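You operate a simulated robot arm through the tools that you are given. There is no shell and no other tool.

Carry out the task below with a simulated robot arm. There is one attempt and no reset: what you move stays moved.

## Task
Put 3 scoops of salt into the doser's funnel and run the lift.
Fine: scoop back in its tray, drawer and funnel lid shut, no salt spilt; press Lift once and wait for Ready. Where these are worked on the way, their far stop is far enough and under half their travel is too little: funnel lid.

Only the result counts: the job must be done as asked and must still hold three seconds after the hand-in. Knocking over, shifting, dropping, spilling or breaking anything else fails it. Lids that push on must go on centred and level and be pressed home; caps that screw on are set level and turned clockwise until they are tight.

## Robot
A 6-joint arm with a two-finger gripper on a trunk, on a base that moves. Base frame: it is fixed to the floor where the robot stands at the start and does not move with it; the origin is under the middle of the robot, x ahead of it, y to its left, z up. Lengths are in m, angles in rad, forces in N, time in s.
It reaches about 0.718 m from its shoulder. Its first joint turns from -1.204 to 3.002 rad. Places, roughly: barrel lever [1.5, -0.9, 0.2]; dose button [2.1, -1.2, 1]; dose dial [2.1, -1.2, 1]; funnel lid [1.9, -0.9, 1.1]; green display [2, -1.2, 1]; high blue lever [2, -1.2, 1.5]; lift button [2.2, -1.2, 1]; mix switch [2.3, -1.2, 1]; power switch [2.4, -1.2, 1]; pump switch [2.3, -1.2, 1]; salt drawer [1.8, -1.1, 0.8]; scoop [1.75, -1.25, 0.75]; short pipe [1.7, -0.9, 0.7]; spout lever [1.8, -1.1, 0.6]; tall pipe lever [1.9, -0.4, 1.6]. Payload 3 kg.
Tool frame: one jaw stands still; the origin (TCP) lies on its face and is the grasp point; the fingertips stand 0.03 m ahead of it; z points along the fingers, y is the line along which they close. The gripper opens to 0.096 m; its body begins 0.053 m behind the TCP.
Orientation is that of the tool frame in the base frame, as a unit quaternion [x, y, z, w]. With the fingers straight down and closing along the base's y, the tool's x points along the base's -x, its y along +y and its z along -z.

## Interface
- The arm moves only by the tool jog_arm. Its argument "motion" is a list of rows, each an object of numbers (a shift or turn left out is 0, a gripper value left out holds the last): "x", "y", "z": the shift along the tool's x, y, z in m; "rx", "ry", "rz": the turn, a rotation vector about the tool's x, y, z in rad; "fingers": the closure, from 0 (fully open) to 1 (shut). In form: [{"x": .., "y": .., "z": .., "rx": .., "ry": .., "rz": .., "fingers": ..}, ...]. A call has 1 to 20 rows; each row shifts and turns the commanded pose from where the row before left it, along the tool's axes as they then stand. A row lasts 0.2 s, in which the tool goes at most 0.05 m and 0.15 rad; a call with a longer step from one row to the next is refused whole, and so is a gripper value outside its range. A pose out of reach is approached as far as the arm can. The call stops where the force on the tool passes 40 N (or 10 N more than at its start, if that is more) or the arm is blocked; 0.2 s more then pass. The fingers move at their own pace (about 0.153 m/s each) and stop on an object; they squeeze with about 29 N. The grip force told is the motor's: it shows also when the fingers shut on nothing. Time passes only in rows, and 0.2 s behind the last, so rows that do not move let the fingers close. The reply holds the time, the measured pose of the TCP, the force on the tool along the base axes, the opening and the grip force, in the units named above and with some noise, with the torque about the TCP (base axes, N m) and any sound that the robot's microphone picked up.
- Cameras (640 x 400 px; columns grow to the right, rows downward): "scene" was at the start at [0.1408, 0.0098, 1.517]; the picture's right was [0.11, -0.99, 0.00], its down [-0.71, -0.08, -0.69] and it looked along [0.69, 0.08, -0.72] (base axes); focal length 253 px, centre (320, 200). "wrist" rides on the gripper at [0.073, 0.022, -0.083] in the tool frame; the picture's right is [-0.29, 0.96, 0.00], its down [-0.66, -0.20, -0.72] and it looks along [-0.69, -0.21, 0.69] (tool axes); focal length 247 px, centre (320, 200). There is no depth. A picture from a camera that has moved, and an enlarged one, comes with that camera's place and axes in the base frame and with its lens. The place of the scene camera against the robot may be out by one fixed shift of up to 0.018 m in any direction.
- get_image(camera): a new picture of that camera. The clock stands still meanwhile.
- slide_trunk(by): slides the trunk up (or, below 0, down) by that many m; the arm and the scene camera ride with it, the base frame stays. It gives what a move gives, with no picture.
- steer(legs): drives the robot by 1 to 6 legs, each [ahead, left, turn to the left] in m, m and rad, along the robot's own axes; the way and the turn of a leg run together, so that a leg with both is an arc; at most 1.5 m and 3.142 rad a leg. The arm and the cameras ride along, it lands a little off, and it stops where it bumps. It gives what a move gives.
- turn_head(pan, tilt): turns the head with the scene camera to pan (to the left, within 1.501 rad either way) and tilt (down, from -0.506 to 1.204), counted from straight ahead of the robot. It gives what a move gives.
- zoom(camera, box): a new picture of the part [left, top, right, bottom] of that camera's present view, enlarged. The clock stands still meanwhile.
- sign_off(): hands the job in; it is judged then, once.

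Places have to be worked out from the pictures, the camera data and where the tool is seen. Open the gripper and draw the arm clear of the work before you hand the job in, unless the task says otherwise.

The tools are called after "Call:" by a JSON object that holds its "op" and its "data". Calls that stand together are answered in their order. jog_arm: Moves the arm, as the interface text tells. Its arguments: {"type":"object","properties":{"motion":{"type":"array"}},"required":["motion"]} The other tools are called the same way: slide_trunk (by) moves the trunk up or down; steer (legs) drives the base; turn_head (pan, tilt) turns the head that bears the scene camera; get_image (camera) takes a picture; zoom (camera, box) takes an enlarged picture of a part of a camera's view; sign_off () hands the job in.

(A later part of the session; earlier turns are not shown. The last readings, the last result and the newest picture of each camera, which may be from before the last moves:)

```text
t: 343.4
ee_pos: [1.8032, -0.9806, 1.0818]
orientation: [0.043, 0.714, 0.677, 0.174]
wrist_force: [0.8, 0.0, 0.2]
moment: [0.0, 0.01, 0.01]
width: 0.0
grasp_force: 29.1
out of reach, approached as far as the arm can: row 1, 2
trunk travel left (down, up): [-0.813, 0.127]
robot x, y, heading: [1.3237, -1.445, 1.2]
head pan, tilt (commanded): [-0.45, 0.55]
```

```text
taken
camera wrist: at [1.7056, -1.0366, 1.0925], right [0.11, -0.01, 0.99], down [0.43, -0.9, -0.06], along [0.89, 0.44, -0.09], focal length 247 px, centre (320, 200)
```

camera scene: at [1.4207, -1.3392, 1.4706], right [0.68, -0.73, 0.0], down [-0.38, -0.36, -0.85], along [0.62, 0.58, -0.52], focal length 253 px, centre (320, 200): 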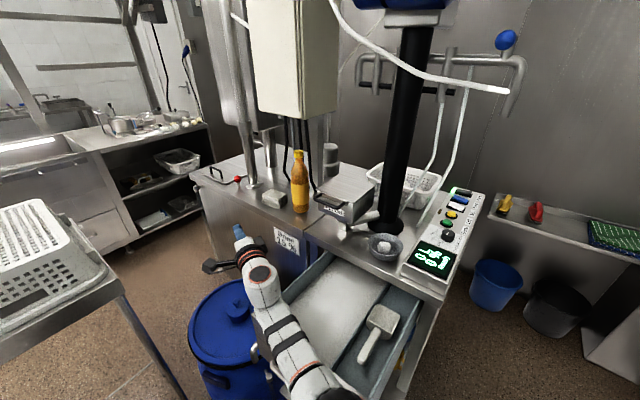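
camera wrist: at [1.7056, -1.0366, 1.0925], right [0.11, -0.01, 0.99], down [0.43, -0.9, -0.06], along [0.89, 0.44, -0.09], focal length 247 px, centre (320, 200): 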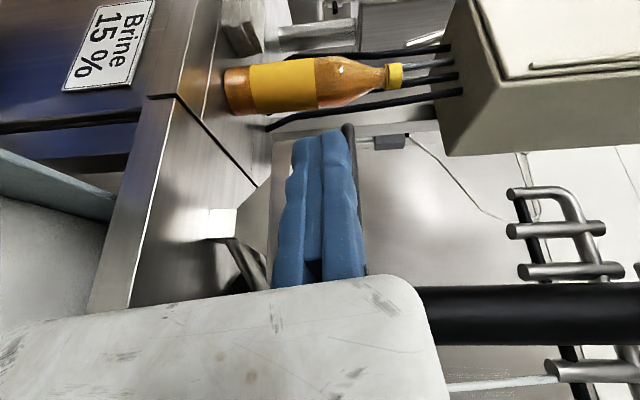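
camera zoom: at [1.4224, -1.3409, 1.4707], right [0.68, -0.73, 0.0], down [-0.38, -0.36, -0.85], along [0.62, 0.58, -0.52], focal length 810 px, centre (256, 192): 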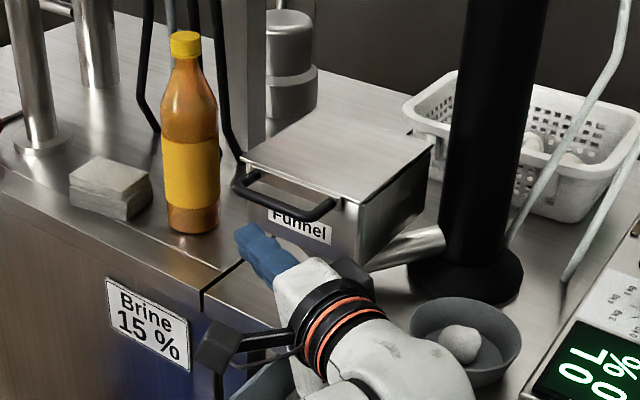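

The bar is at z≈1.10, right ahead. I open the gripper 40 mm (static jaw on top), raise it slightly so the bar lies between the jaws' heights, and slide onto the bar.

Call:
{"op": "jog_arm", "data": {"motion": [{"x": -0.0055, "y": 0.0285, "fingers": 0.58}, {"fingers": 0.58}]}}

Call:
{"op": "get_image", "data": {"camera": "wrist"}}

Call:
{"op": "zoom", "data": {"camera": "scene", "box": [290, 170, 390, 232]}}

```text
t: 344.0
ee_pos: [1.8023, -0.9797, 1.1131]
orientation: [0.042, 0.714, 0.677, 0.174]
wrist_force: [0.2, 1.0, 0.1]
moment: [-0.01, -0.02, -0.02]
width: 0.0404
grasp_force: 0.0
trunk travel left (down, up): [-0.813, 0.127]
robot x, y, heading: [1.329, -1.4496, 1.206]
head pan, tilt (commanded): [-0.45, 0.55]
```

```text
taken
camera wrist: at [1.7041, -1.0351, 1.1214], right [0.11, -0.01, 0.99], down [0.43, -0.9, -0.05], along [0.9, 0.44, -0.09], focal length 247 px, centre (320, 200)
```

wrist: 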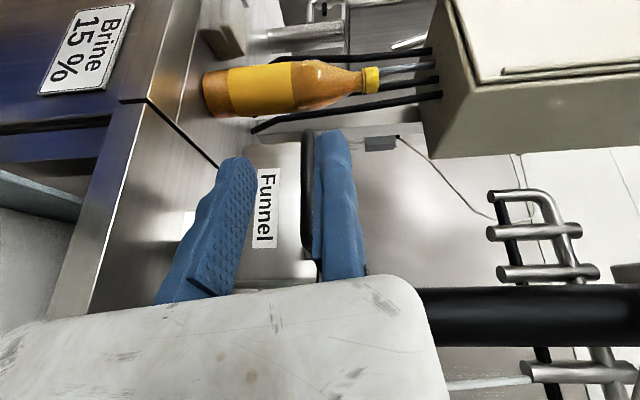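

```text
6.40 times, centred on (340, 201) of scene
camera zoom: at [1.421, -1.3392, 1.4706], right [0.68, -0.73, 0.0], down [-0.38, -0.36, -0.85], along [0.62, 0.58, -0.52], focal length 1619 px, centre (192, 194)
```

zoom: 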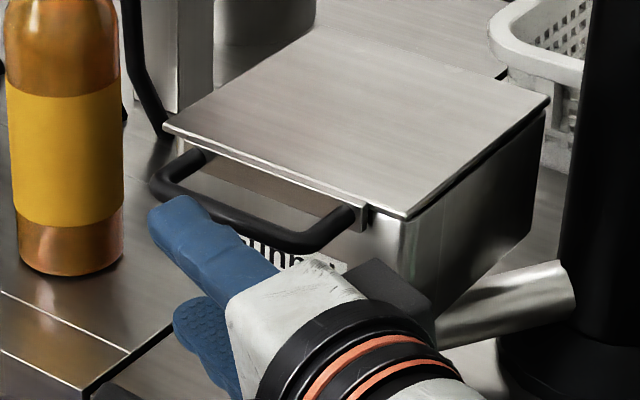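

The bar (z≈1.096) lies neatly between the two jaws' heights. I slide the hand onto it and close.

Call:
{"op": "jog_arm", "data": {"motion": [{"x": -0.0239, "y": -0.004, "z": 0.0275}, {"x": -0.0239, "y": -0.004, "z": 0.0275}]}}

Call:
{"op": "get_image", "data": {"camera": "wrist"}}

Call:
{"op": "zoom", "data": {"camera": "scene", "box": [290, 170, 390, 232]}}

```text
t: 344.6
ee_pos: [1.8568, -0.9415, 1.1147]
orientation: [0.04, 0.715, 0.676, 0.174]
wrist_force: [-13.4, -8.6, -3.5]
moment: [-0.53, 0.78, 0.02]
width: 0.0431
grasp_force: 2.4
trunk travel left (down, up): [-0.813, 0.127]
robot x, y, heading: [1.3292, -1.449, 1.203]
head pan, tilt (commanded): [-0.45, 0.55]
```

```text
taken
camera wrist: at [1.7589, -0.9984, 1.124], right [0.1, -0.01, 0.99], down [0.43, -0.9, -0.05], along [0.89, 0.44, -0.09], focal length 247 px, centre (320, 200)
```

wrist: 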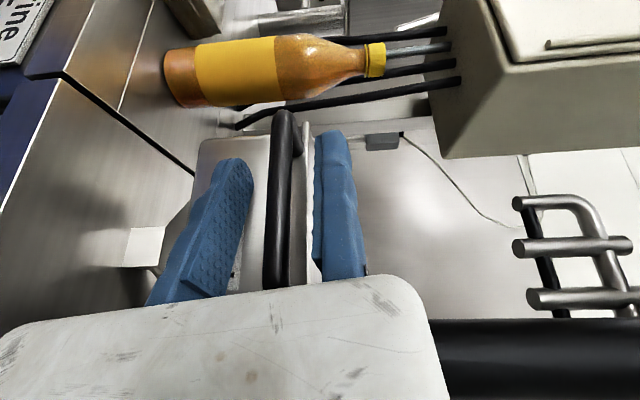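

```text
6.40 times, centred on (340, 201) of scene
camera zoom: at [1.413, -1.3417, 1.4712], right [0.69, -0.73, 0.0], down [-0.38, -0.36, -0.86], along [0.62, 0.59, -0.52], focal length 1619 px, centre (192, 194)
```

zoom: 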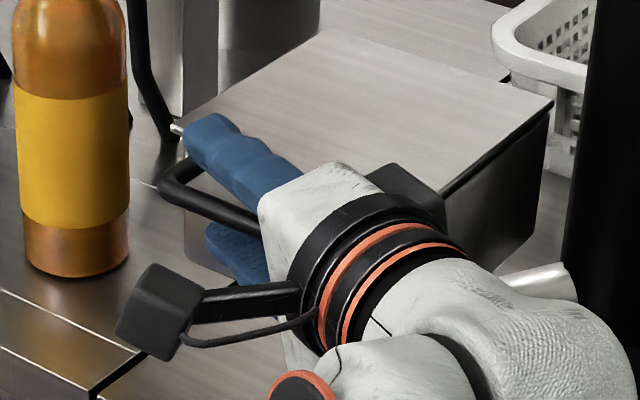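

The lower finger touched the funnel's front face (about 16 N). I back off 1 cm and close on the bar.

Call:
{"op": "jog_arm", "data": {"motion": [{"x": 0.0085, "y": 0.0014, "z": -0.0098}]}}

Call:
{"op": "jog_arm", "data": {"motion": [{"fingers": 1.0}, {"fingers": 1.0}, {"fingers": 1.0}]}}

Call:
{"op": "get_image", "data": {"camera": "wrist"}}

```text
t: 345.0
ee_pos: [1.8543, -0.9481, 1.112]
orientation: [0.042, 0.714, 0.677, 0.175]
wrist_force: [-0.2, 0.1, 0.6]
moment: [-0.02, -0.02, 0.02]
width: 0.0404
grasp_force: 0.0
trunk travel left (down, up): [-0.813, 0.127]
robot x, y, heading: [1.326, -1.4459, 1.205]
head pan, tilt (commanded): [-0.45, 0.55]
```

```text
t: 345.8
ee_pos: [1.8511, -0.9477, 1.1127]
orientation: [0.041, 0.714, 0.677, 0.173]
wrist_force: [-1.7, -2.6, -1.2]
moment: [2.6, 0.38, 0.2]
width: 0.0147
grasp_force: 45.2
trunk travel left (down, up): [-0.813, 0.127]
robot x, y, heading: [1.3254, -1.4491, 1.202]
head pan, tilt (commanded): [-0.45, 0.55]
```

```text
taken
camera wrist: at [1.7538, -1.0044, 1.1226], right [0.11, -0.01, 0.99], down [0.43, -0.9, -0.06], along [0.9, 0.44, -0.09], focal length 247 px, centre (320, 200)
```

wrist: 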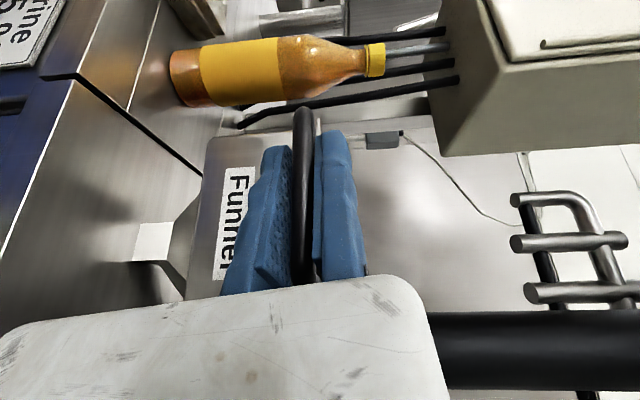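

The bar is pinched. I lift it along the lid's arc (hinge at x≈2.03), first to about 30°.

Call:
{"op": "jog_arm", "data": {"motion": [{"x": -0.0059, "y": 0.0166, "z": 0.0007}, {"x": -0.0059, "y": 0.0166, "z": 0.0007}, {"x": -0.0114, "y": 0.0185, "z": 0.0028}, {"x": -0.0114, "y": 0.0185, "z": 0.0028}]}}

Call:
{"op": "get_image", "data": {"camera": "scene"}}

Call:
{"op": "zoom", "data": {"camera": "scene", "box": [280, 130, 440, 230]}}

```text
t: 346.8
ee_pos: [1.87, -0.9454, 1.1953]
orientation: [0.041, 0.711, 0.679, 0.177]
wrist_force: [-10.8, 3.6, 5.0]
moment: [3.58, 0.4, -1.11]
width: 0.0151
grasp_force: 45.1
trunk travel left (down, up): [-0.813, 0.127]
robot x, y, heading: [1.328, -1.4481, 1.204]
head pan, tilt (commanded): [-0.45, 0.55]
```

```text
taken
camera scene: at [1.4146, -1.3402, 1.4713], right [0.69, -0.73, 0.0], down [-0.38, -0.36, -0.85], along [0.62, 0.58, -0.52], focal length 253 px, centre (320, 200)
```

scene: 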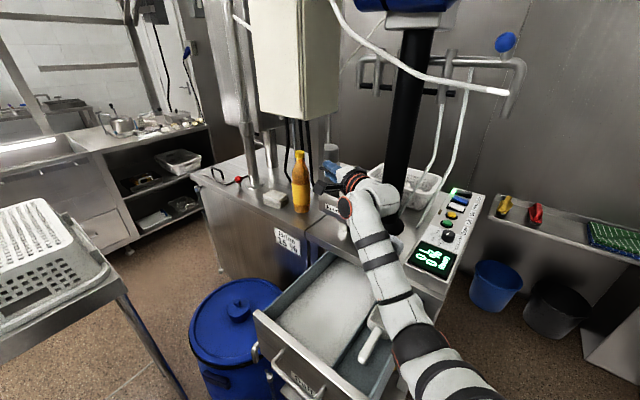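

```text
4.00 times, centred on (360, 180) of scene
camera zoom: at [1.4146, -1.3402, 1.4713], right [0.69, -0.73, 0.0], down [-0.38, -0.36, -0.85], along [0.62, 0.58, -0.52], focal length 1012 px, centre (160, 280)
```

zoom: 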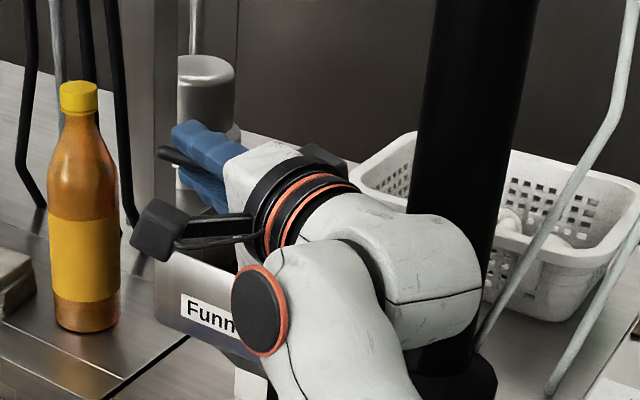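

The lid follows. I continue the arc to about 60°.

Call:
{"op": "jog_arm", "data": {"motion": [{"x": -0.0154, "y": 0.0149, "z": 0.0049}, {"x": -0.0154, "y": 0.0149, "z": 0.0049}, {"x": -0.0183, "y": 0.0102, "z": 0.0065}, {"x": -0.0183, "y": 0.0102, "z": 0.0065}]}}

Call:
{"op": "zoom", "data": {"camera": "scene", "box": [280, 130, 440, 230]}}

Call:
{"op": "get_image", "data": {"camera": "wrist"}}

```text
t: 347.8
ee_pos: [1.9274, -0.9389, 1.2585]
orientation: [0.039, 0.711, 0.68, 0.178]
wrist_force: [-12.3, 12.7, 18.1]
moment: [4.07, 0.57, -2.35]
width: 0.0157
grasp_force: 45.6
trunk travel left (down, up): [-0.813, 0.127]
robot x, y, heading: [1.3271, -1.4471, 1.204]
head pan, tilt (commanded): [-0.45, 0.55]
```

```text
4.00 times, centred on (360, 180) of scene
camera zoom: at [1.41, -1.3389, 1.4714], right [0.69, -0.73, 0.01], down [-0.37, -0.36, -0.86], along [0.63, 0.58, -0.52], focal length 1012 px, centre (160, 280)
```

zoom: 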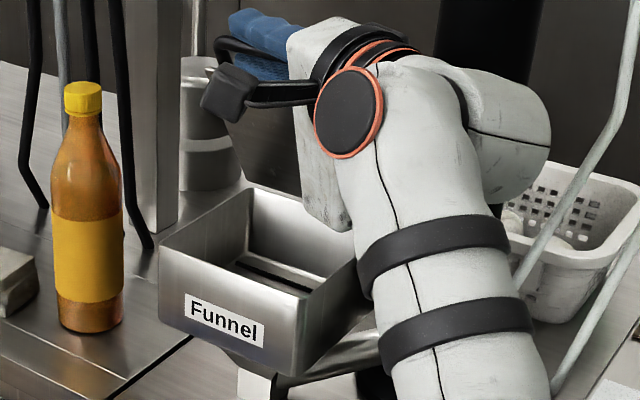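

```text
taken
camera wrist: at [1.8296, -0.9959, 1.2654], right [0.1, -0.02, 1.0], down [0.43, -0.9, -0.06], along [0.9, 0.44, -0.08], focal length 247 px, centre (320, 200)
```

wrist: 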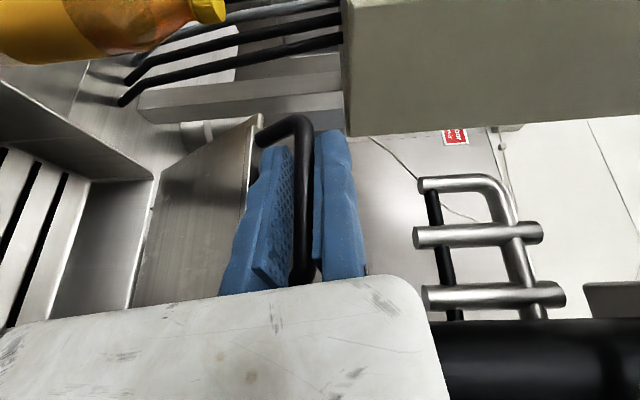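

The funnel is open (its grate shows); the lid's radius is slightly larger than assumed (hinge x≈2.05). I follow the corrected arc to about 75°.

Call:
{"op": "jog_arm", "data": {"motion": [{"x": -0.0183, "y": 0.0071, "z": 0.0069}, {"x": -0.0183, "y": 0.0071, "z": 0.0069}, {"x": -0.0156, "y": 0.003, "z": 0.0062}, {"x": -0.0156, "y": 0.003, "z": 0.0062}]}}

Call:
{"op": "zoom", "data": {"camera": "scene", "box": [280, 120, 440, 220]}}

Call:
{"op": "get_image", "data": {"camera": "wrist"}}

```text
t: 348.8
ee_pos: [1.9848, -0.9331, 1.2803]
orientation: [0.04, 0.714, 0.677, 0.175]
wrist_force: [-5.0, 11.7, 13.2]
moment: [3.53, 0.57, -0.45]
width: 0.0155
grasp_force: 45.0
out of reach, approached as far as the arm can: row 4
trunk travel left (down, up): [-0.813, 0.127]
robot x, y, heading: [1.3259, -1.4492, 1.202]
head pan, tilt (commanded): [-0.45, 0.55]
```

```text
4.00 times, centred on (360, 170) of scene
camera zoom: at [1.4154, -1.3377, 1.4709], right [0.68, -0.73, 0.0], down [-0.38, -0.36, -0.85], along [0.62, 0.58, -0.52], focal length 1012 px, centre (160, 320)
```

zoom: 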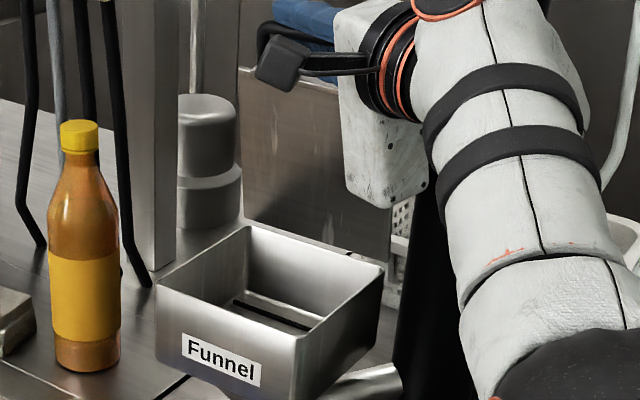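

```text
taken
camera wrist: at [1.8865, -0.9901, 1.2894], right [0.1, -0.01, 0.99], down [0.43, -0.9, -0.06], along [0.9, 0.44, -0.09], focal length 247 px, centre (320, 200)
```

wrist: 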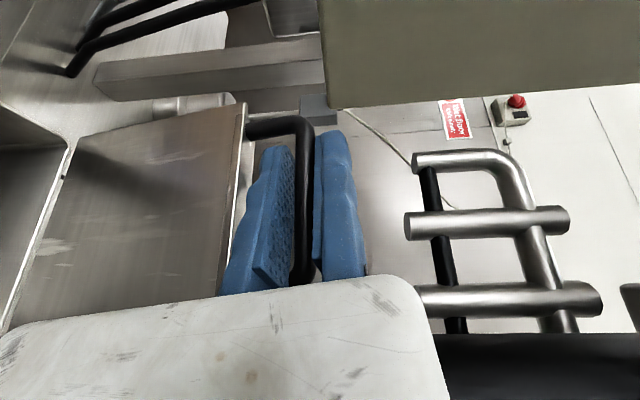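

The lid stands at about 72°, and the arm is at its reach limit. I raise the trunk 12 mm and drive the base 5 cm east to carry the lid on toward its far stop.

Call:
{"op": "slide_trunk", "data": {"by": 0.012}}

Call:
{"op": "steer", "data": {"legs": [[0.0227, -0.0448, 0.0]]}}

Call:
{"op": "zoom", "data": {"camera": "scene", "box": [280, 100, 440, 200]}}

Call:
{"op": "get_image", "data": {"camera": "wrist"}}

```text
t: 349.4
ee_pos: [1.9916, -0.9318, 1.2818]
orientation: [0.043, 0.718, 0.673, 0.173]
wrist_force: [-0.3, 5.3, -10.0]
moment: [2.13, 0.68, -0.37]
width: 0.0159
grasp_force: 45.0
trunk travel left (down, up): [-0.825, 0.115]
robot x, y, heading: [1.3225, -1.451, 1.206]
head pan, tilt (commanded): [-0.45, 0.55]
```

```text
t: 350.2
ee_pos: [2.0052, -0.9344, 1.2829]
orientation: [0.046, 0.719, 0.673, 0.17]
wrist_force: [-1.0, 2.4, 3.0]
moment: [1.83, 0.25, -0.51]
width: 0.0129
grasp_force: 45.5
trunk travel left (down, up): [-0.825, 0.115]
robot x, y, heading: [1.344, -1.4485, 1.208]
head pan, tilt (commanded): [-0.45, 0.55]
stopped in leg 1: the robot was blocked; the commanded pose is now the measured one
```

```text
4.00 times, centred on (360, 150) of scene
camera zoom: at [1.4368, -1.3378, 1.4827], right [0.68, -0.73, 0.0], down [-0.38, -0.36, -0.85], along [0.62, 0.58, -0.52], focal length 1012 px, centre (160, 400)
```

zoom: 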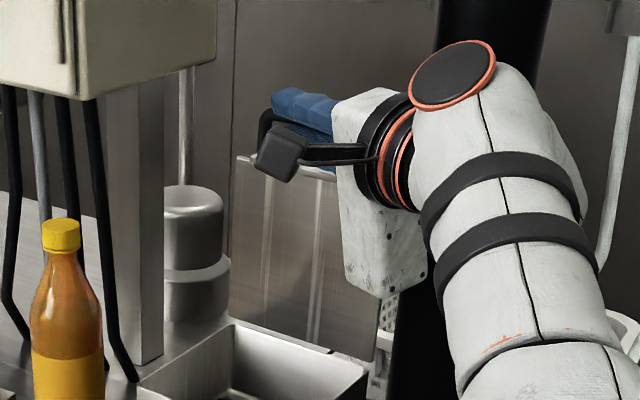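

```text
taken
camera wrist: at [1.9075, -0.99, 1.293], right [0.12, 0.0, 0.99], down [0.43, -0.9, -0.05], along [0.89, 0.44, -0.11], focal length 247 px, centre (320, 200)
```

wrist: 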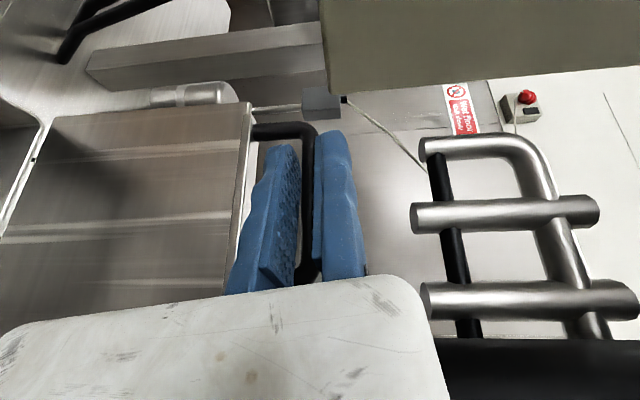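

The base stopped when the lid met resistance, at about 77°, with low forces on the hand. I loosen the grip slightly to see whether the lid stays by itself.

Call:
{"op": "jog_arm", "data": {"motion": [{"fingers": 0.75}, {"fingers": 0.75}, {"fingers": 0.75}]}}

Call:
{"op": "get_image", "data": {"camera": "wrist"}}

Call:
{"op": "zoom", "data": {"camera": "scene", "box": [280, 100, 440, 200]}}

```text
t: 351.0
ee_pos: [2.0038, -0.9346, 1.282]
orientation: [0.042, 0.72, 0.672, 0.172]
wrist_force: [-0.3, 1.4, 5.5]
moment: [0.18, -0.07, -0.01]
width: 0.024
grasp_force: 0.0
trunk travel left (down, up): [-0.825, 0.115]
robot x, y, heading: [1.3403, -1.4473, 1.205]
head pan, tilt (commanded): [-0.45, 0.55]
```

```text
taken
camera wrist: at [1.9063, -0.991, 1.293], right [0.12, 0.0, 0.99], down [0.43, -0.9, -0.05], along [0.89, 0.44, -0.11], focal length 247 px, centre (320, 200)
```

wrist: 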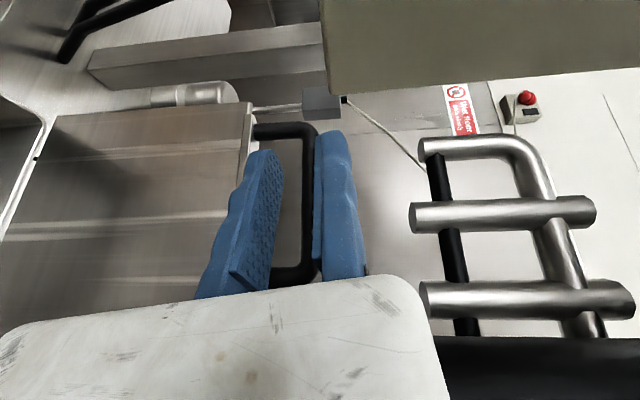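

```text
4.00 times, centred on (360, 150) of scene
camera zoom: at [1.4349, -1.3384, 1.4828], right [0.68, -0.73, 0.0], down [-0.38, -0.36, -0.85], along [0.62, 0.58, -0.52], focal length 1012 px, centre (160, 400)
```

zoom: 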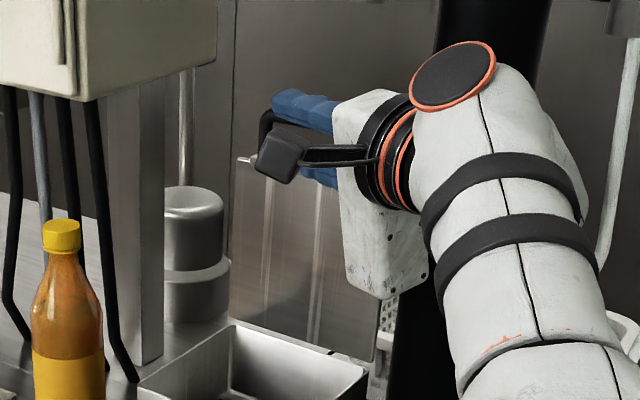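

The lid stays open on its own. I open the gripper a bit more and retreat along the finger direction.

Call:
{"op": "jog_arm", "data": {"motion": [{"fingers": 0.6}, {"z": -0.03}, {"z": -0.04}, {"z": -0.04}, {"z": -0.04}]}}

Call:
{"op": "get_image", "data": {"camera": "scene"}}

Call:
{"op": "get_image", "data": {"camera": "wrist"}}

```text
t: 352.2
ee_pos: [1.957, -1.0801, 1.2872]
orientation: [0.043, 0.719, 0.672, 0.17]
wrist_force: [0.0, 0.0, -0.1]
moment: [0.0, 0.01, 0.0]
width: 0.0384
grasp_force: 0.0
trunk travel left (down, up): [-0.825, 0.115]
robot x, y, heading: [1.3419, -1.448, 1.202]
head pan, tilt (commanded): [-0.45, 0.55]
```

```text
taken
camera scene: at [1.4357, -1.3429, 1.4831], right [0.68, -0.73, 0.0], down [-0.38, -0.35, -0.85], along [0.62, 0.58, -0.52], focal length 253 px, centre (320, 200)
```

scene: 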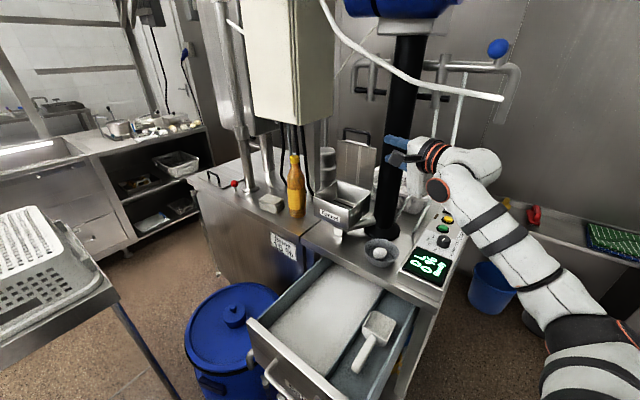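

```text
taken
camera wrist: at [1.8603, -1.138, 1.2987], right [0.12, 0.0, 0.99], down [0.44, -0.9, -0.05], along [0.89, 0.44, -0.11], focal length 247 px, centre (320, 200)
```

wrist: 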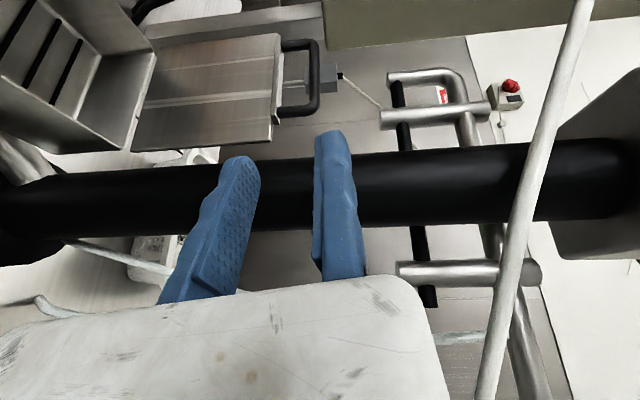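

The lid stands open and stable. Now to the scoop: I raise the trunk, back the base slightly, and bring the hand over the drawer, then turn the fingers down again.

Call:
{"op": "slide_trunk", "data": {"by": 0.113}}

Call:
{"op": "steer", "data": {"legs": [[-0.06, 0.011, 0.0]]}}

Call:
{"op": "jog_arm", "data": {"motion": [{"x": 0.03, "y": -0.03, "z": -0.02}, {"x": 0.03, "y": -0.03, "z": -0.02}, {"x": 0.03, "y": -0.03, "z": -0.02}, {"x": 0.03, "y": -0.03, "z": -0.02}, {"x": 0.02, "y": -0.035, "z": -0.02}, {"y": -0.04, "z": -0.02}, {"y": -0.04, "z": -0.02}]}}

Call:
{"op": "get_image", "data": {"camera": "scene"}}

```text
t: 353.6
ee_pos: [1.9598, -1.0771, 1.3988]
orientation: [0.043, 0.72, 0.671, 0.171]
wrist_force: [-0.2, 0.2, -0.6]
moment: [-0.02, -0.01, -0.01]
width: 0.0386
grasp_force: 0.1
trunk travel left (down, up): [-0.938, 0.002]
robot x, y, heading: [1.3378, -1.4479, 1.202]
head pan, tilt (commanded): [-0.45, 0.55]
```

```text
t: 354.6
ee_pos: [1.9313, -1.1246, 1.3958]
orientation: [0.043, 0.722, 0.669, 0.169]
wrist_force: [0.8, 0.1, -0.8]
moment: [0.02, 0.01, 0.04]
width: 0.0387
grasp_force: 0.1
trunk travel left (down, up): [-0.938, 0.002]
robot x, y, heading: [1.3121, -1.4983, 1.207]
head pan, tilt (commanded): [-0.45, 0.55]
```

```text
t: 356.2
ee_pos: [1.9127, -1.1356, 1.3825]
orientation: [0.042, 0.72, 0.672, 0.17]
wrist_force: [-1.1, -0.1, 0.1]
moment: [-0.03, -0.01, -0.02]
width: 0.0384
grasp_force: 0.1
out of reach, approached as far as the arm can: row 1, 2, 3, 4, 5, 6, 7
trunk travel left (down, up): [-0.938, 0.002]
robot x, y, heading: [1.3094, -1.5023, 1.208]
head pan, tilt (commanded): [-0.45, 0.55]
```

```text
taken
camera scene: at [1.4047, -1.3903, 1.5956], right [0.69, -0.73, 0.0], down [-0.38, -0.36, -0.85], along [0.62, 0.58, -0.52], focal length 253 px, centre (320, 200)
```

scene: 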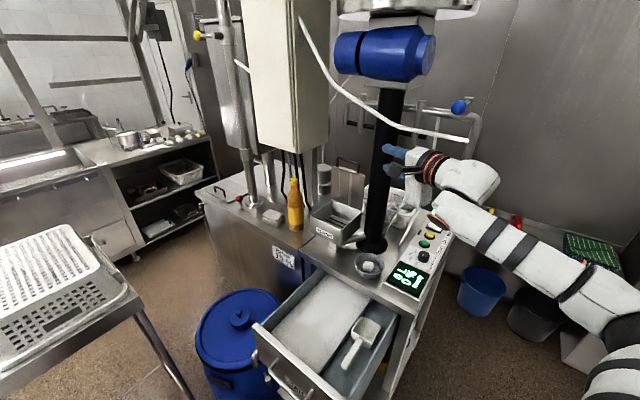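

The arm is in the elbow-right configuration again and cannot fold. I rotate the base right into free space, stretch the arm straight there, and fold it back elbow-left as before.

Call:
{"op": "steer", "data": {"legs": [[0.0, 0.0, -1.1]]}}

Call:
{"op": "jog_arm", "data": {"motion": [{"z": 0.04}, {"z": 0.04}, {"z": 0.04}, {"z": 0.04}, {"z": 0.04}, {"z": 0.04}]}}

Call:
{"op": "get_image", "data": {"camera": "scene"}}

```text
t: 359.4
ee_pos: [1.8965, -1.8858, 1.3819]
orientation: [0.421, 0.586, 0.477, 0.502]
wrist_force: [-0.3, -0.2, -1.2]
moment: [-0.03, 0.04, 0.01]
width: 0.0383
grasp_force: 0.1
trunk travel left (down, up): [-0.938, 0.002]
robot x, y, heading: [1.3092, -1.4986, 0.078]
head pan, tilt (commanded): [-0.45, 0.55]
```

```text
t: 360.9
ee_pos: [2.0714, -1.8519, 1.3735]
orientation: [0.421, 0.586, 0.476, 0.503]
wrist_force: [0.3, -0.4, 0.5]
moment: [0.0, 0.01, -0.01]
width: 0.0387
grasp_force: 0.1
out of reach, approached as far as the arm can: row 5, 6
trunk travel left (down, up): [-0.938, 0.002]
robot x, y, heading: [1.3097, -1.4964, 0.08]
head pan, tilt (commanded): [-0.45, 0.55]
```

```text
taken
camera scene: at [1.4538, -1.5287, 1.5957], right [-0.37, -0.93, 0.0], down [-0.49, 0.19, -0.85], along [0.79, -0.31, -0.52], focal length 253 px, centre (320, 200)
```

scene: 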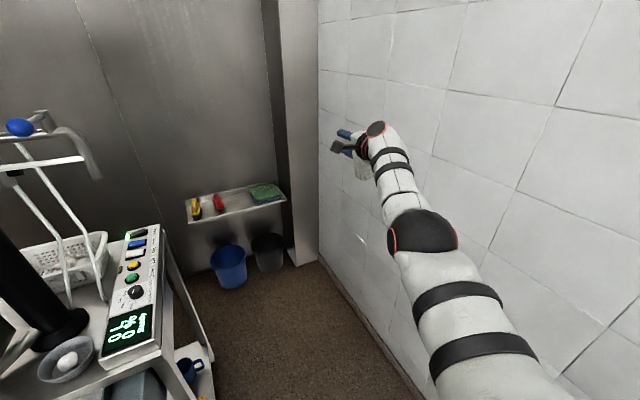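

The arm is straight now. I swing the hand left and draw it back, watching which side the elbow takes.

Call:
{"op": "jog_arm", "data": {"motion": [{"x": 0.039, "y": 0.0077}, {"x": 0.039, "y": 0.0077}, {"x": 0.039, "y": 0.0077}, {"x": 0.039, "y": 0.0077}, {"y": -0.035, "z": -0.03}, {"y": -0.035, "z": -0.03}, {"y": -0.035, "z": -0.03}, {"y": -0.035, "z": -0.03}, {"y": -0.035, "z": -0.03}]}}

Call:
{"op": "get_image", "data": {"camera": "scene"}}

```text
t: 362.9
ee_pos: [1.8968, -1.7459, 1.2116]
orientation: [0.421, 0.585, 0.477, 0.502]
wrist_force: [-0.2, 0.3, -1.0]
moment: [-0.02, 0.01, 0.01]
width: 0.0383
grasp_force: 0.1
trunk travel left (down, up): [-0.938, 0.002]
robot x, y, heading: [1.307, -1.5011, 0.072]
head pan, tilt (commanded): [-0.45, 0.55]
```

```text
taken
camera scene: at [1.4526, -1.5289, 1.5959], right [-0.37, -0.93, 0.0], down [-0.49, 0.19, -0.85], along [0.79, -0.31, -0.52], focal length 253 px, centre (320, 200)
```

scene: 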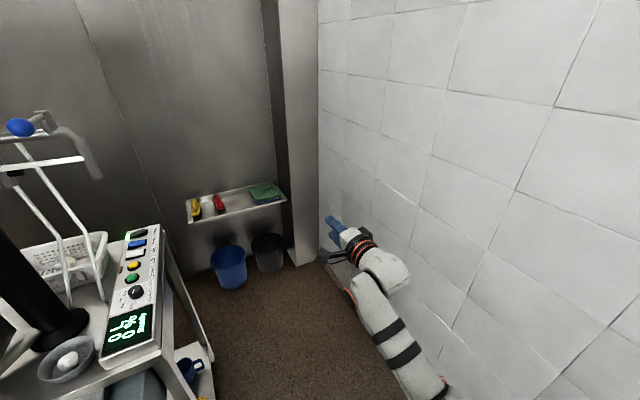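

It folded back without limits. Now I unroll the wrist and pitch the fingers down.

Call:
{"op": "jog_arm", "data": {"motion": [{"rz": -0.15}, {"rz": -0.15}, {"rz": -0.15}, {"rz": -0.15}, {"rz": -0.15}, {"rz": -0.15}, {"rz": -0.15}, {"rz": -0.15}, {"rz": -0.15}, {"rz": -0.15}]}}

Call:
{"op": "jog_arm", "data": {"motion": [{"ry": 0.15, "x": 0.02}, {"ry": 0.15, "x": 0.02}, {"ry": 0.15, "x": 0.02}, {"ry": 0.15, "x": 0.015}, {"ry": 0.15}, {"ry": 0.15}, {"ry": 0.15}, {"ry": 0.15}, {"ry": 0.15}, {"ry": 0.15}]}}

Call:
{"op": "get_image", "data": {"camera": "scene"}}

```text
t: 365.1
ee_pos: [1.9001, -1.7462, 1.2084]
orientation: [-0.091, 0.716, 0.005, 0.692]
wrist_force: [0.2, -0.2, -0.2]
moment: [0.04, 0.01, 0.0]
width: 0.0382
grasp_force: 0.1
trunk travel left (down, up): [-0.938, 0.002]
robot x, y, heading: [1.3091, -1.5003, 0.078]
head pan, tilt (commanded): [-0.45, 0.55]
```

```text
t: 367.2
ee_pos: [1.8849, -1.7563, 1.137]
orientation: [-0.071, 0.996, -0.057, 0.017]
wrist_force: [0.5, -0.2, -0.3]
moment: [0.01, 0.02, 0.01]
width: 0.0385
grasp_force: 0.0
trunk travel left (down, up): [-0.938, 0.002]
robot x, y, heading: [1.3116, -1.5017, 0.079]
head pan, tilt (commanded): [-0.45, 0.55]
```

```text
taken
camera scene: at [1.4559, -1.5269, 1.5955], right [-0.36, -0.93, 0.0], down [-0.49, 0.19, -0.85], along [0.79, -0.31, -0.52], focal length 253 px, centre (320, 200)
```

scene: 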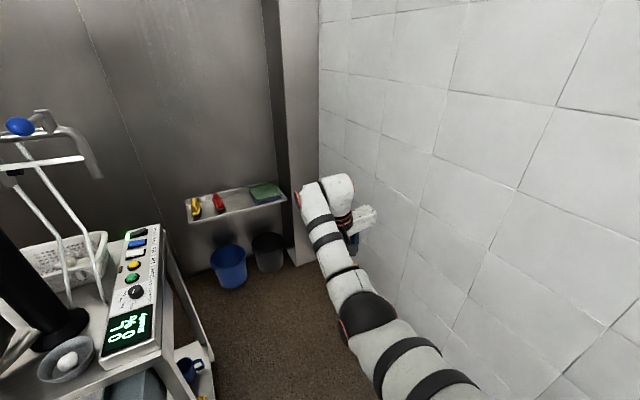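

Fingers point down and the elbow is on the left: the regular configuration. I level the tool, draw it in a little and lower it.

Call:
{"op": "jog_arm", "data": {"motion": [{"x": 0.03, "z": 0.025, "rx": -0.029, "ry": 0.0065}, {"x": 0.03, "z": 0.025, "rx": -0.029, "ry": 0.0065}, {"x": 0.03, "z": 0.025, "rx": -0.029, "ry": 0.0065}, {"x": 0.03, "z": 0.025, "rx": -0.029, "ry": 0.0065}]}}

Call:
{"op": "steer", "data": {"legs": [[0.0, 0.0, 1.12]]}}

Call:
{"op": "turn_head", "data": {"pan": -0.3, "tilt": 0.75}}

Call:
{"op": "get_image", "data": {"camera": "scene"}}

Call:
{"op": "get_image", "data": {"camera": "wrist"}}

```text
t: 368.2
ee_pos: [1.7703, -1.7843, 1.0326]
orientation: [-0.07, 0.998, 0.001, 0.002]
wrist_force: [-0.6, 0.1, 0.2]
moment: [-0.02, 0.01, 0.02]
width: 0.0384
grasp_force: 0.1
out of reach, approached as far as the arm can: row 2
trunk travel left (down, up): [-0.938, 0.002]
robot x, y, heading: [1.3132, -1.5009, 0.075]
head pan, tilt (commanded): [-0.45, 0.55]
```

```text
t: 371.5
ee_pos: [1.7577, -1.193, 1.0314]
orientation: [-0.603, 0.798, 0.001, 0.002]
wrist_force: [0.2, -0.2, -0.4]
moment: [0.03, 0.0, -0.01]
width: 0.0383
grasp_force: 0.0
trunk travel left (down, up): [-0.938, 0.002]
robot x, y, heading: [1.3119, -1.5018, 1.227]
head pan, tilt (commanded): [-0.45, 0.55]
```

```text
t: 372.3
ee_pos: [1.7574, -1.1937, 1.0316]
orientation: [-0.602, 0.798, 0.0, 0.002]
wrist_force: [-0.5, 0.1, -0.3]
moment: [0.02, 0.01, -0.01]
width: 0.0385
grasp_force: 0.0
trunk travel left (down, up): [-0.938, 0.002]
robot x, y, heading: [1.3103, -1.5016, 1.232]
head pan, tilt (commanded): [-0.3, 0.75]
```

```text
taken
camera scene: at [1.3878, -1.385, 1.5783], right [0.8, -0.6, 0.0], down [-0.41, -0.55, -0.73], along [0.44, 0.59, -0.68], focal length 253 px, centre (320, 200)
```

scene: 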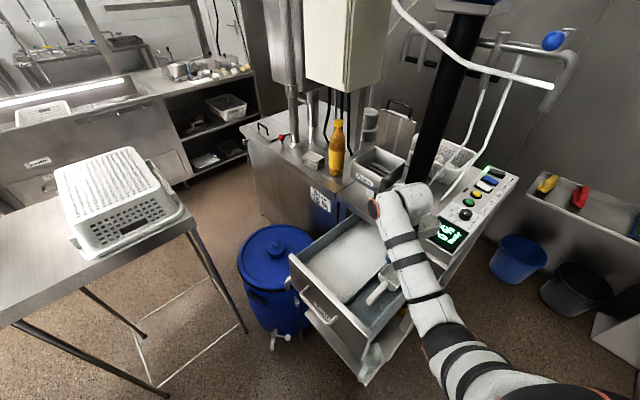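

```text
taken
camera wrist: at [1.7153, -1.2587, 1.1138], right [-0.84, 0.54, 0.0], down [0.37, 0.58, 0.73], along [0.39, 0.61, -0.69], focal length 247 px, centre (320, 200)
```

wrist: 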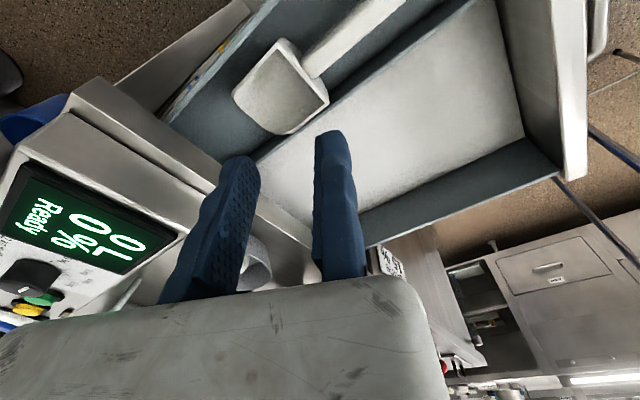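

I am above the scoop again. I turn the tool so that it closes across the handle and move over the grip point.

Call:
{"op": "jog_arm", "data": {"motion": [{"rz": 0.146, "fingers": 0.646}, {"rz": 0.146}, {"rz": 0.146}, {"rz": 0.146}, {"rz": 0.146}, {"rz": 0.146}, {"rz": 0.146}, {"rz": 0.146}]}}

Call:
{"op": "get_image", "data": {"camera": "wrist"}}

```text
t: 374.1
ee_pos: [1.7571, -1.1938, 1.031]
orientation: [-0.06, 0.998, 0.002, 0.001]
wrist_force: [0.8, -1.4, 0.2]
moment: [-0.01, -0.04, 0.01]
width: 0.0339
grasp_force: 0.0
trunk travel left (down, up): [-0.938, 0.002]
robot x, y, heading: [1.3084, -1.4956, 1.23]
head pan, tilt (commanded): [-0.3, 0.75]
```

```text
taken
camera wrist: at [1.6813, -1.1812, 1.1137], right [0.17, 0.98, 0.0], down [0.68, -0.12, 0.72], along [0.71, -0.12, -0.69], focal length 247 px, centre (320, 200)
```

wrist: 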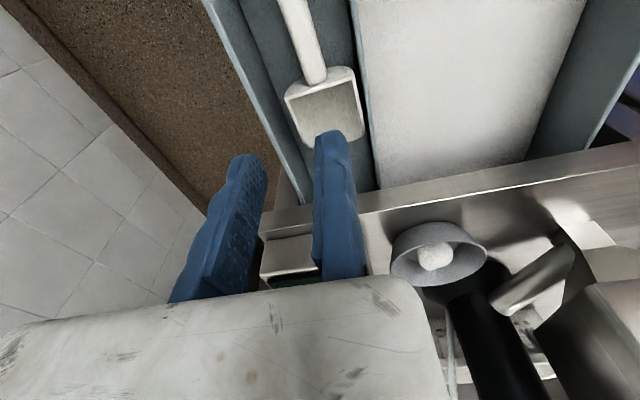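

Handle centre at y≈−1.206. I descend to the same grip point as before and close.

Call:
{"op": "jog_arm", "data": {"motion": [{"x": 0.0121, "y": 0.0022, "z": 0.0267}, {"x": 0.0121, "y": 0.0022, "z": 0.0267}, {"x": 0.0121, "y": 0.0022, "z": 0.0267}, {"z": 0.033}, {"z": 0.032}]}}

Call:
{"op": "get_image", "data": {"camera": "wrist"}}

```text
t: 375.3
ee_pos: [1.7204, -1.191, 0.8858]
orientation: [-0.063, 0.998, 0.002, 0.001]
wrist_force: [0.1, 0.5, 0.1]
moment: [0.01, 0.02, -0.02]
width: 0.0339
grasp_force: 0.1
trunk travel left (down, up): [-0.938, 0.002]
robot x, y, heading: [1.3099, -1.5026, 1.227]
head pan, tilt (commanded): [-0.3, 0.75]
```

```text
taken
camera wrist: at [1.6447, -1.1783, 0.9683], right [0.17, 0.99, 0.0], down [0.68, -0.12, 0.72], along [0.71, -0.12, -0.69], focal length 247 px, centre (320, 200)
```

wrist: 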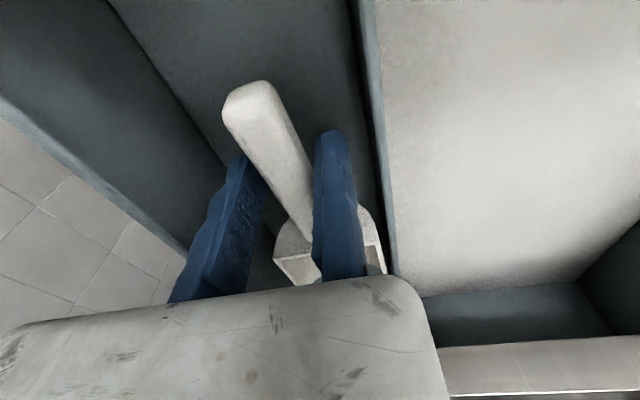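

I close on the handle and lift the scoop straight up out of its tray.

Call:
{"op": "jog_arm", "data": {"motion": [{"fingers": 1.0}, {"fingers": 1.0}, {"fingers": 1.0}]}}

Call:
{"op": "jog_arm", "data": {"motion": [{"z": -0.02}, {"z": -0.03}, {"z": -0.03}, {"z": -0.03}]}}

Call:
{"op": "get_image", "data": {"camera": "wrist"}}

Call:
{"op": "get_image", "data": {"camera": "scene"}}

```text
t: 376.1
ee_pos: [1.7199, -1.1914, 0.8862]
orientation: [-0.063, 0.998, 0.001, 0.001]
wrist_force: [-0.7, 0.7, 1.1]
moment: [0.01, 0.08, -0.02]
width: 0.0192
grasp_force: 29.1
trunk travel left (down, up): [-0.938, 0.002]
robot x, y, heading: [1.3115, -1.5007, 1.227]
head pan, tilt (commanded): [-0.3, 0.75]
```

```text
t: 377.1
ee_pos: [1.7188, -1.1912, 0.9951]
orientation: [-0.063, 0.998, 0.002, 0.0]
wrist_force: [0.4, 0.5, -0.2]
moment: [0.03, 0.04, 0.02]
width: 0.0191
grasp_force: 29.1
trunk travel left (down, up): [-0.938, 0.002]
robot x, y, heading: [1.3093, -1.4989, 1.232]
head pan, tilt (commanded): [-0.3, 0.75]
```

```text
taken
camera wrist: at [1.6436, -1.1789, 1.0784], right [0.17, 0.99, 0.0], down [0.68, -0.12, 0.72], along [0.71, -0.12, -0.69], focal length 247 px, centre (320, 200)
```

wrist: 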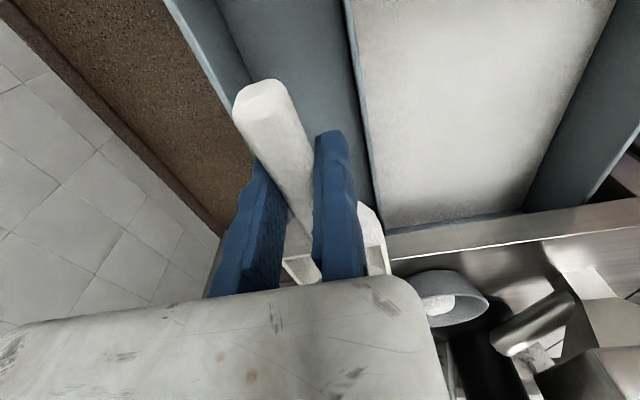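

```text
taken
camera scene: at [1.3876, -1.3851, 1.5782], right [0.8, -0.6, 0.0], down [-0.41, -0.55, -0.73], along [0.44, 0.59, -0.68], focal length 253 px, centre (320, 200)
```

scene: 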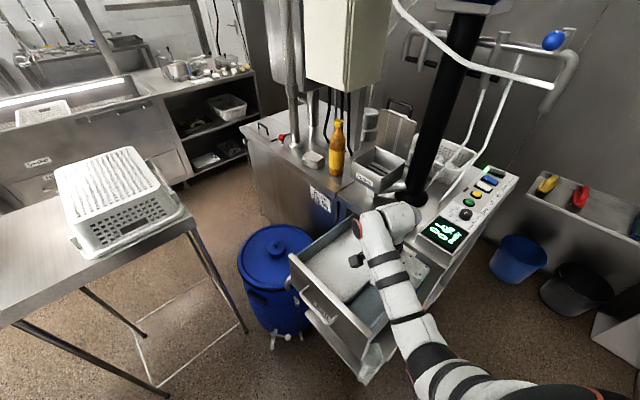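

The scoop is in hand. I pull it back 10 cm to the west and drive to (1.38,−1.40), from where salt and funnel are both reachable.

Call:
{"op": "jog_arm", "data": {"motion": [{"x": 0.025, "z": -0.005}, {"x": 0.025, "z": -0.005}, {"x": 0.025, "z": -0.005}, {"x": 0.025}]}}

Call:
{"op": "steer", "data": {"legs": [[0.1176, -0.0328, 0.0]]}}

Call:
{"op": "get_image", "data": {"camera": "wrist"}}

Call:
{"op": "get_image", "data": {"camera": "scene"}}

```text
t: 378.1
ee_pos: [1.6183, -1.2026, 1.0066]
orientation: [-0.063, 0.998, 0.001, 0.001]
wrist_force: [-0.6, -0.1, -0.3]
moment: [0.01, 0.02, -0.01]
width: 0.019
grasp_force: 29.1
out of reach, approached as far as the arm can: row 3
trunk travel left (down, up): [-0.938, 0.002]
robot x, y, heading: [1.3108, -1.4982, 1.227]
head pan, tilt (commanded): [-0.3, 0.75]
```

```text
t: 379.3
ee_pos: [1.6912, -1.1012, 1.0067]
orientation: [-0.063, 0.998, 0.001, 0.002]
wrist_force: [-0.2, -0.7, -1.1]
moment: [0.0, 0.07, -0.02]
width: 0.0192
grasp_force: 28.0
trunk travel left (down, up): [-0.938, 0.002]
robot x, y, heading: [1.3836, -1.3972, 1.229]
head pan, tilt (commanded): [-0.3, 0.75]
```

```text
taken
camera wrist: at [1.6152, -1.0893, 1.0887], right [0.17, 0.99, 0.01], down [0.68, -0.12, 0.72], along [0.71, -0.12, -0.69], focal length 247 px, centre (320, 200)
```

wrist: 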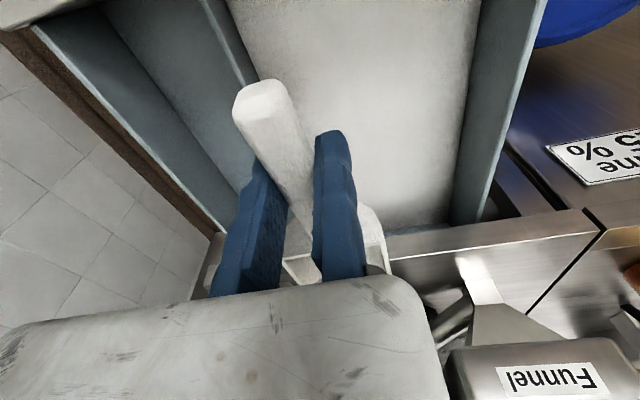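

```text
taken
camera scene: at [1.458, -1.2853, 1.5784], right [0.8, -0.6, 0.0], down [-0.41, -0.55, -0.73], along [0.44, 0.59, -0.68], focal length 253 px, centre (320, 200)
```

scene: 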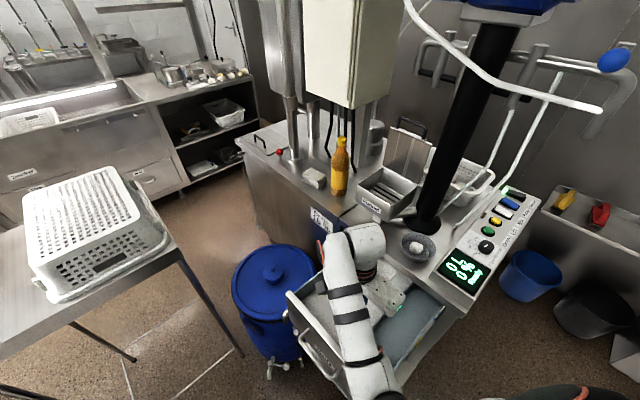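

The scoop hovers over the salt compartment; the salt surface is about z≈0.825. I centre it over the salt, further back, and pitch the bowl's front down by 30°.

Call:
{"op": "jog_arm", "data": {"motion": [{"x": 0.0206, "y": 0.0203}, {"x": 0.0206, "y": 0.0203}, {"ry": 0.13}, {"ry": 0.13}, {"ry": 0.13}, {"ry": 0.13}]}}

Call:
{"op": "get_image", "data": {"camera": "wrist"}}

Call:
{"op": "get_image", "data": {"camera": "scene"}}

```text
t: 380.7
ee_pos: [1.6452, -1.0487, 0.9702]
orientation: [-0.061, 0.965, -0.014, -0.256]
wrist_force: [-0.1, -0.7, -0.8]
moment: [0.01, 0.08, 0.0]
width: 0.0193
grasp_force: 28.6
out of reach, approached as far as the arm can: row 3, 4, 5, 6
trunk travel left (down, up): [-0.938, 0.002]
robot x, y, heading: [1.3771, -1.3973, 1.231]
head pan, tilt (commanded): [-0.3, 0.75]
```

```text
taken
camera wrist: at [1.6204, -1.0305, 1.0786], right [0.13, 0.98, -0.14], down [0.95, -0.09, 0.3], along [0.28, -0.17, -0.94], focal length 247 px, centre (320, 200)
```

wrist: 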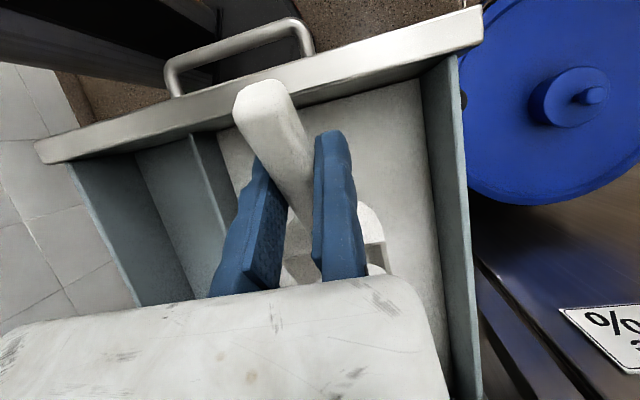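

```text
taken
camera scene: at [1.4599, -1.2832, 1.5782], right [0.8, -0.6, 0.0], down [-0.41, -0.55, -0.73], along [0.44, 0.59, -0.68], focal length 253 px, centre (320, 200)
```

scene: 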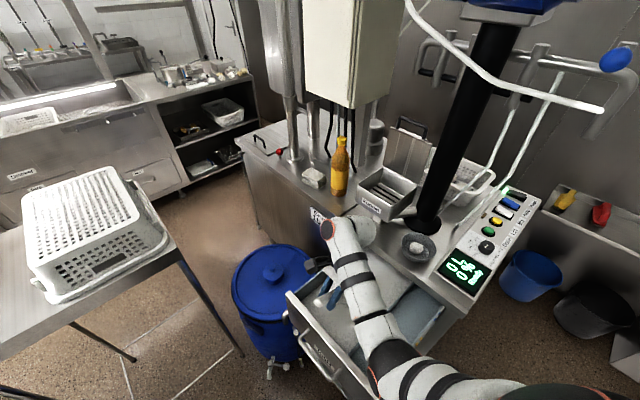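

Pitched and centred above the salt. I lower the scoop with the trunk so the lip enters the salt.

Call:
{"op": "slide_trunk", "data": {"by": -0.05}}

Call:
{"op": "slide_trunk", "data": {"by": -0.025}}

Call:
{"op": "get_image", "data": {"camera": "wrist"}}

Call:
{"op": "zoom", "data": {"camera": "scene", "box": [270, 200, 470, 325]}}

```text
t: 381.6
ee_pos: [1.6442, -1.0492, 0.9208]
orientation: [-0.062, 0.965, -0.015, -0.255]
wrist_force: [0.7, -0.2, -0.5]
moment: [0.0, 0.06, -0.01]
width: 0.019
grasp_force: 29.2
trunk travel left (down, up): [-0.888, 0.052]
robot x, y, heading: [1.378, -1.3982, 1.231]
head pan, tilt (commanded): [-0.3, 0.75]
```

```text
t: 382.4
ee_pos: [1.6453, -1.0497, 0.8958]
orientation: [-0.062, 0.965, -0.013, -0.254]
wrist_force: [2.0, 1.7, 10.5]
moment: [-0.02, -0.8, 0.02]
width: 0.0193
grasp_force: 29.4
trunk travel left (down, up): [-0.863, 0.077]
robot x, y, heading: [1.3813, -1.3964, 1.227]
head pan, tilt (commanded): [-0.3, 0.75]
```

```text
taken
camera wrist: at [1.6197, -1.0312, 1.0045], right [0.13, 0.98, -0.14], down [0.95, -0.09, 0.3], along [0.29, -0.17, -0.94], focal length 247 px, centre (320, 200)
```

wrist: 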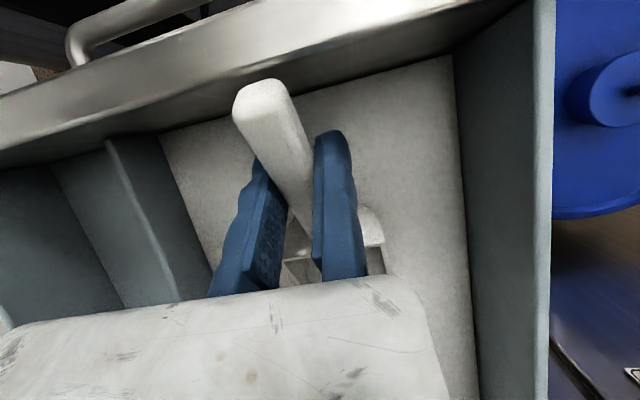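

```text
3.20 times, centred on (370, 262) of scene
camera zoom: at [1.4583, -1.2842, 1.5034], right [0.8, -0.6, 0.0], down [-0.41, -0.55, -0.73], along [0.44, 0.59, -0.68], focal length 810 px, centre (160, 0)
```

zoom: 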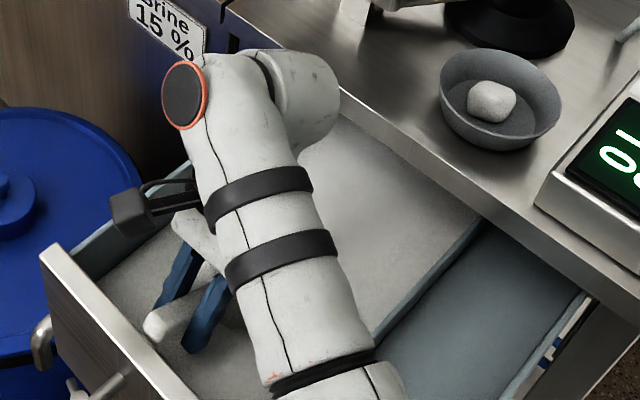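

The lip meets the compartment's bottom (10 N), i.e. it is fully in the salt. I relieve it by 6 mm and push the scoop forward 6 cm through the salt.

Call:
{"op": "slide_trunk", "data": {"by": 0.006}}

Call:
{"op": "jog_arm", "data": {"motion": [{"x": -0.0174, "z": -0.0099}, {"x": -0.0174, "z": -0.0099}, {"x": -0.0174, "z": -0.0099}]}}

Call:
{"op": "get_image", "data": {"camera": "wrist"}}

```text
t: 382.9
ee_pos: [1.644, -1.0495, 0.901]
orientation: [-0.06, 0.965, -0.014, -0.256]
wrist_force: [0.1, 0.2, -1.8]
moment: [0.0, 0.1, -0.01]
width: 0.0193
grasp_force: 28.4
trunk travel left (down, up): [-0.869, 0.071]
robot x, y, heading: [1.3806, -1.4013, 1.224]
head pan, tilt (commanded): [-0.3, 0.75]
```

```text
t: 383.7
ee_pos: [1.7049, -1.0422, 0.9016]
orientation: [-0.062, 0.964, -0.014, -0.256]
wrist_force: [0.5, -0.6, -2.9]
moment: [-0.01, 0.13, -0.04]
width: 0.0192
grasp_force: 29.1
trunk travel left (down, up): [-0.869, 0.071]
robot x, y, heading: [1.3815, -1.4003, 1.231]
head pan, tilt (commanded): [-0.3, 0.75]
```

```text
taken
camera wrist: at [1.6808, -1.0233, 1.0093], right [0.13, 0.98, -0.14], down [0.95, -0.09, 0.3], along [0.28, -0.17, -0.94], focal length 247 px, centre (320, 200)
```

wrist: 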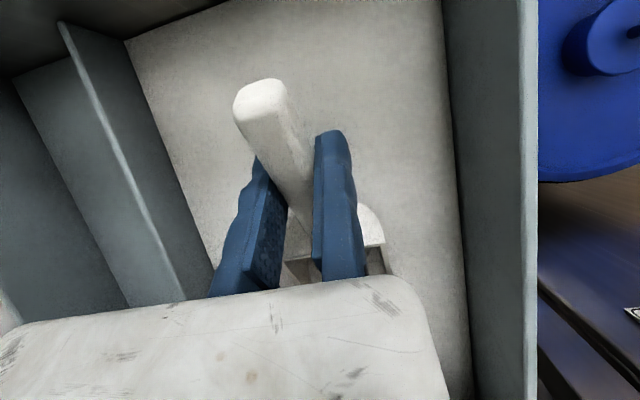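

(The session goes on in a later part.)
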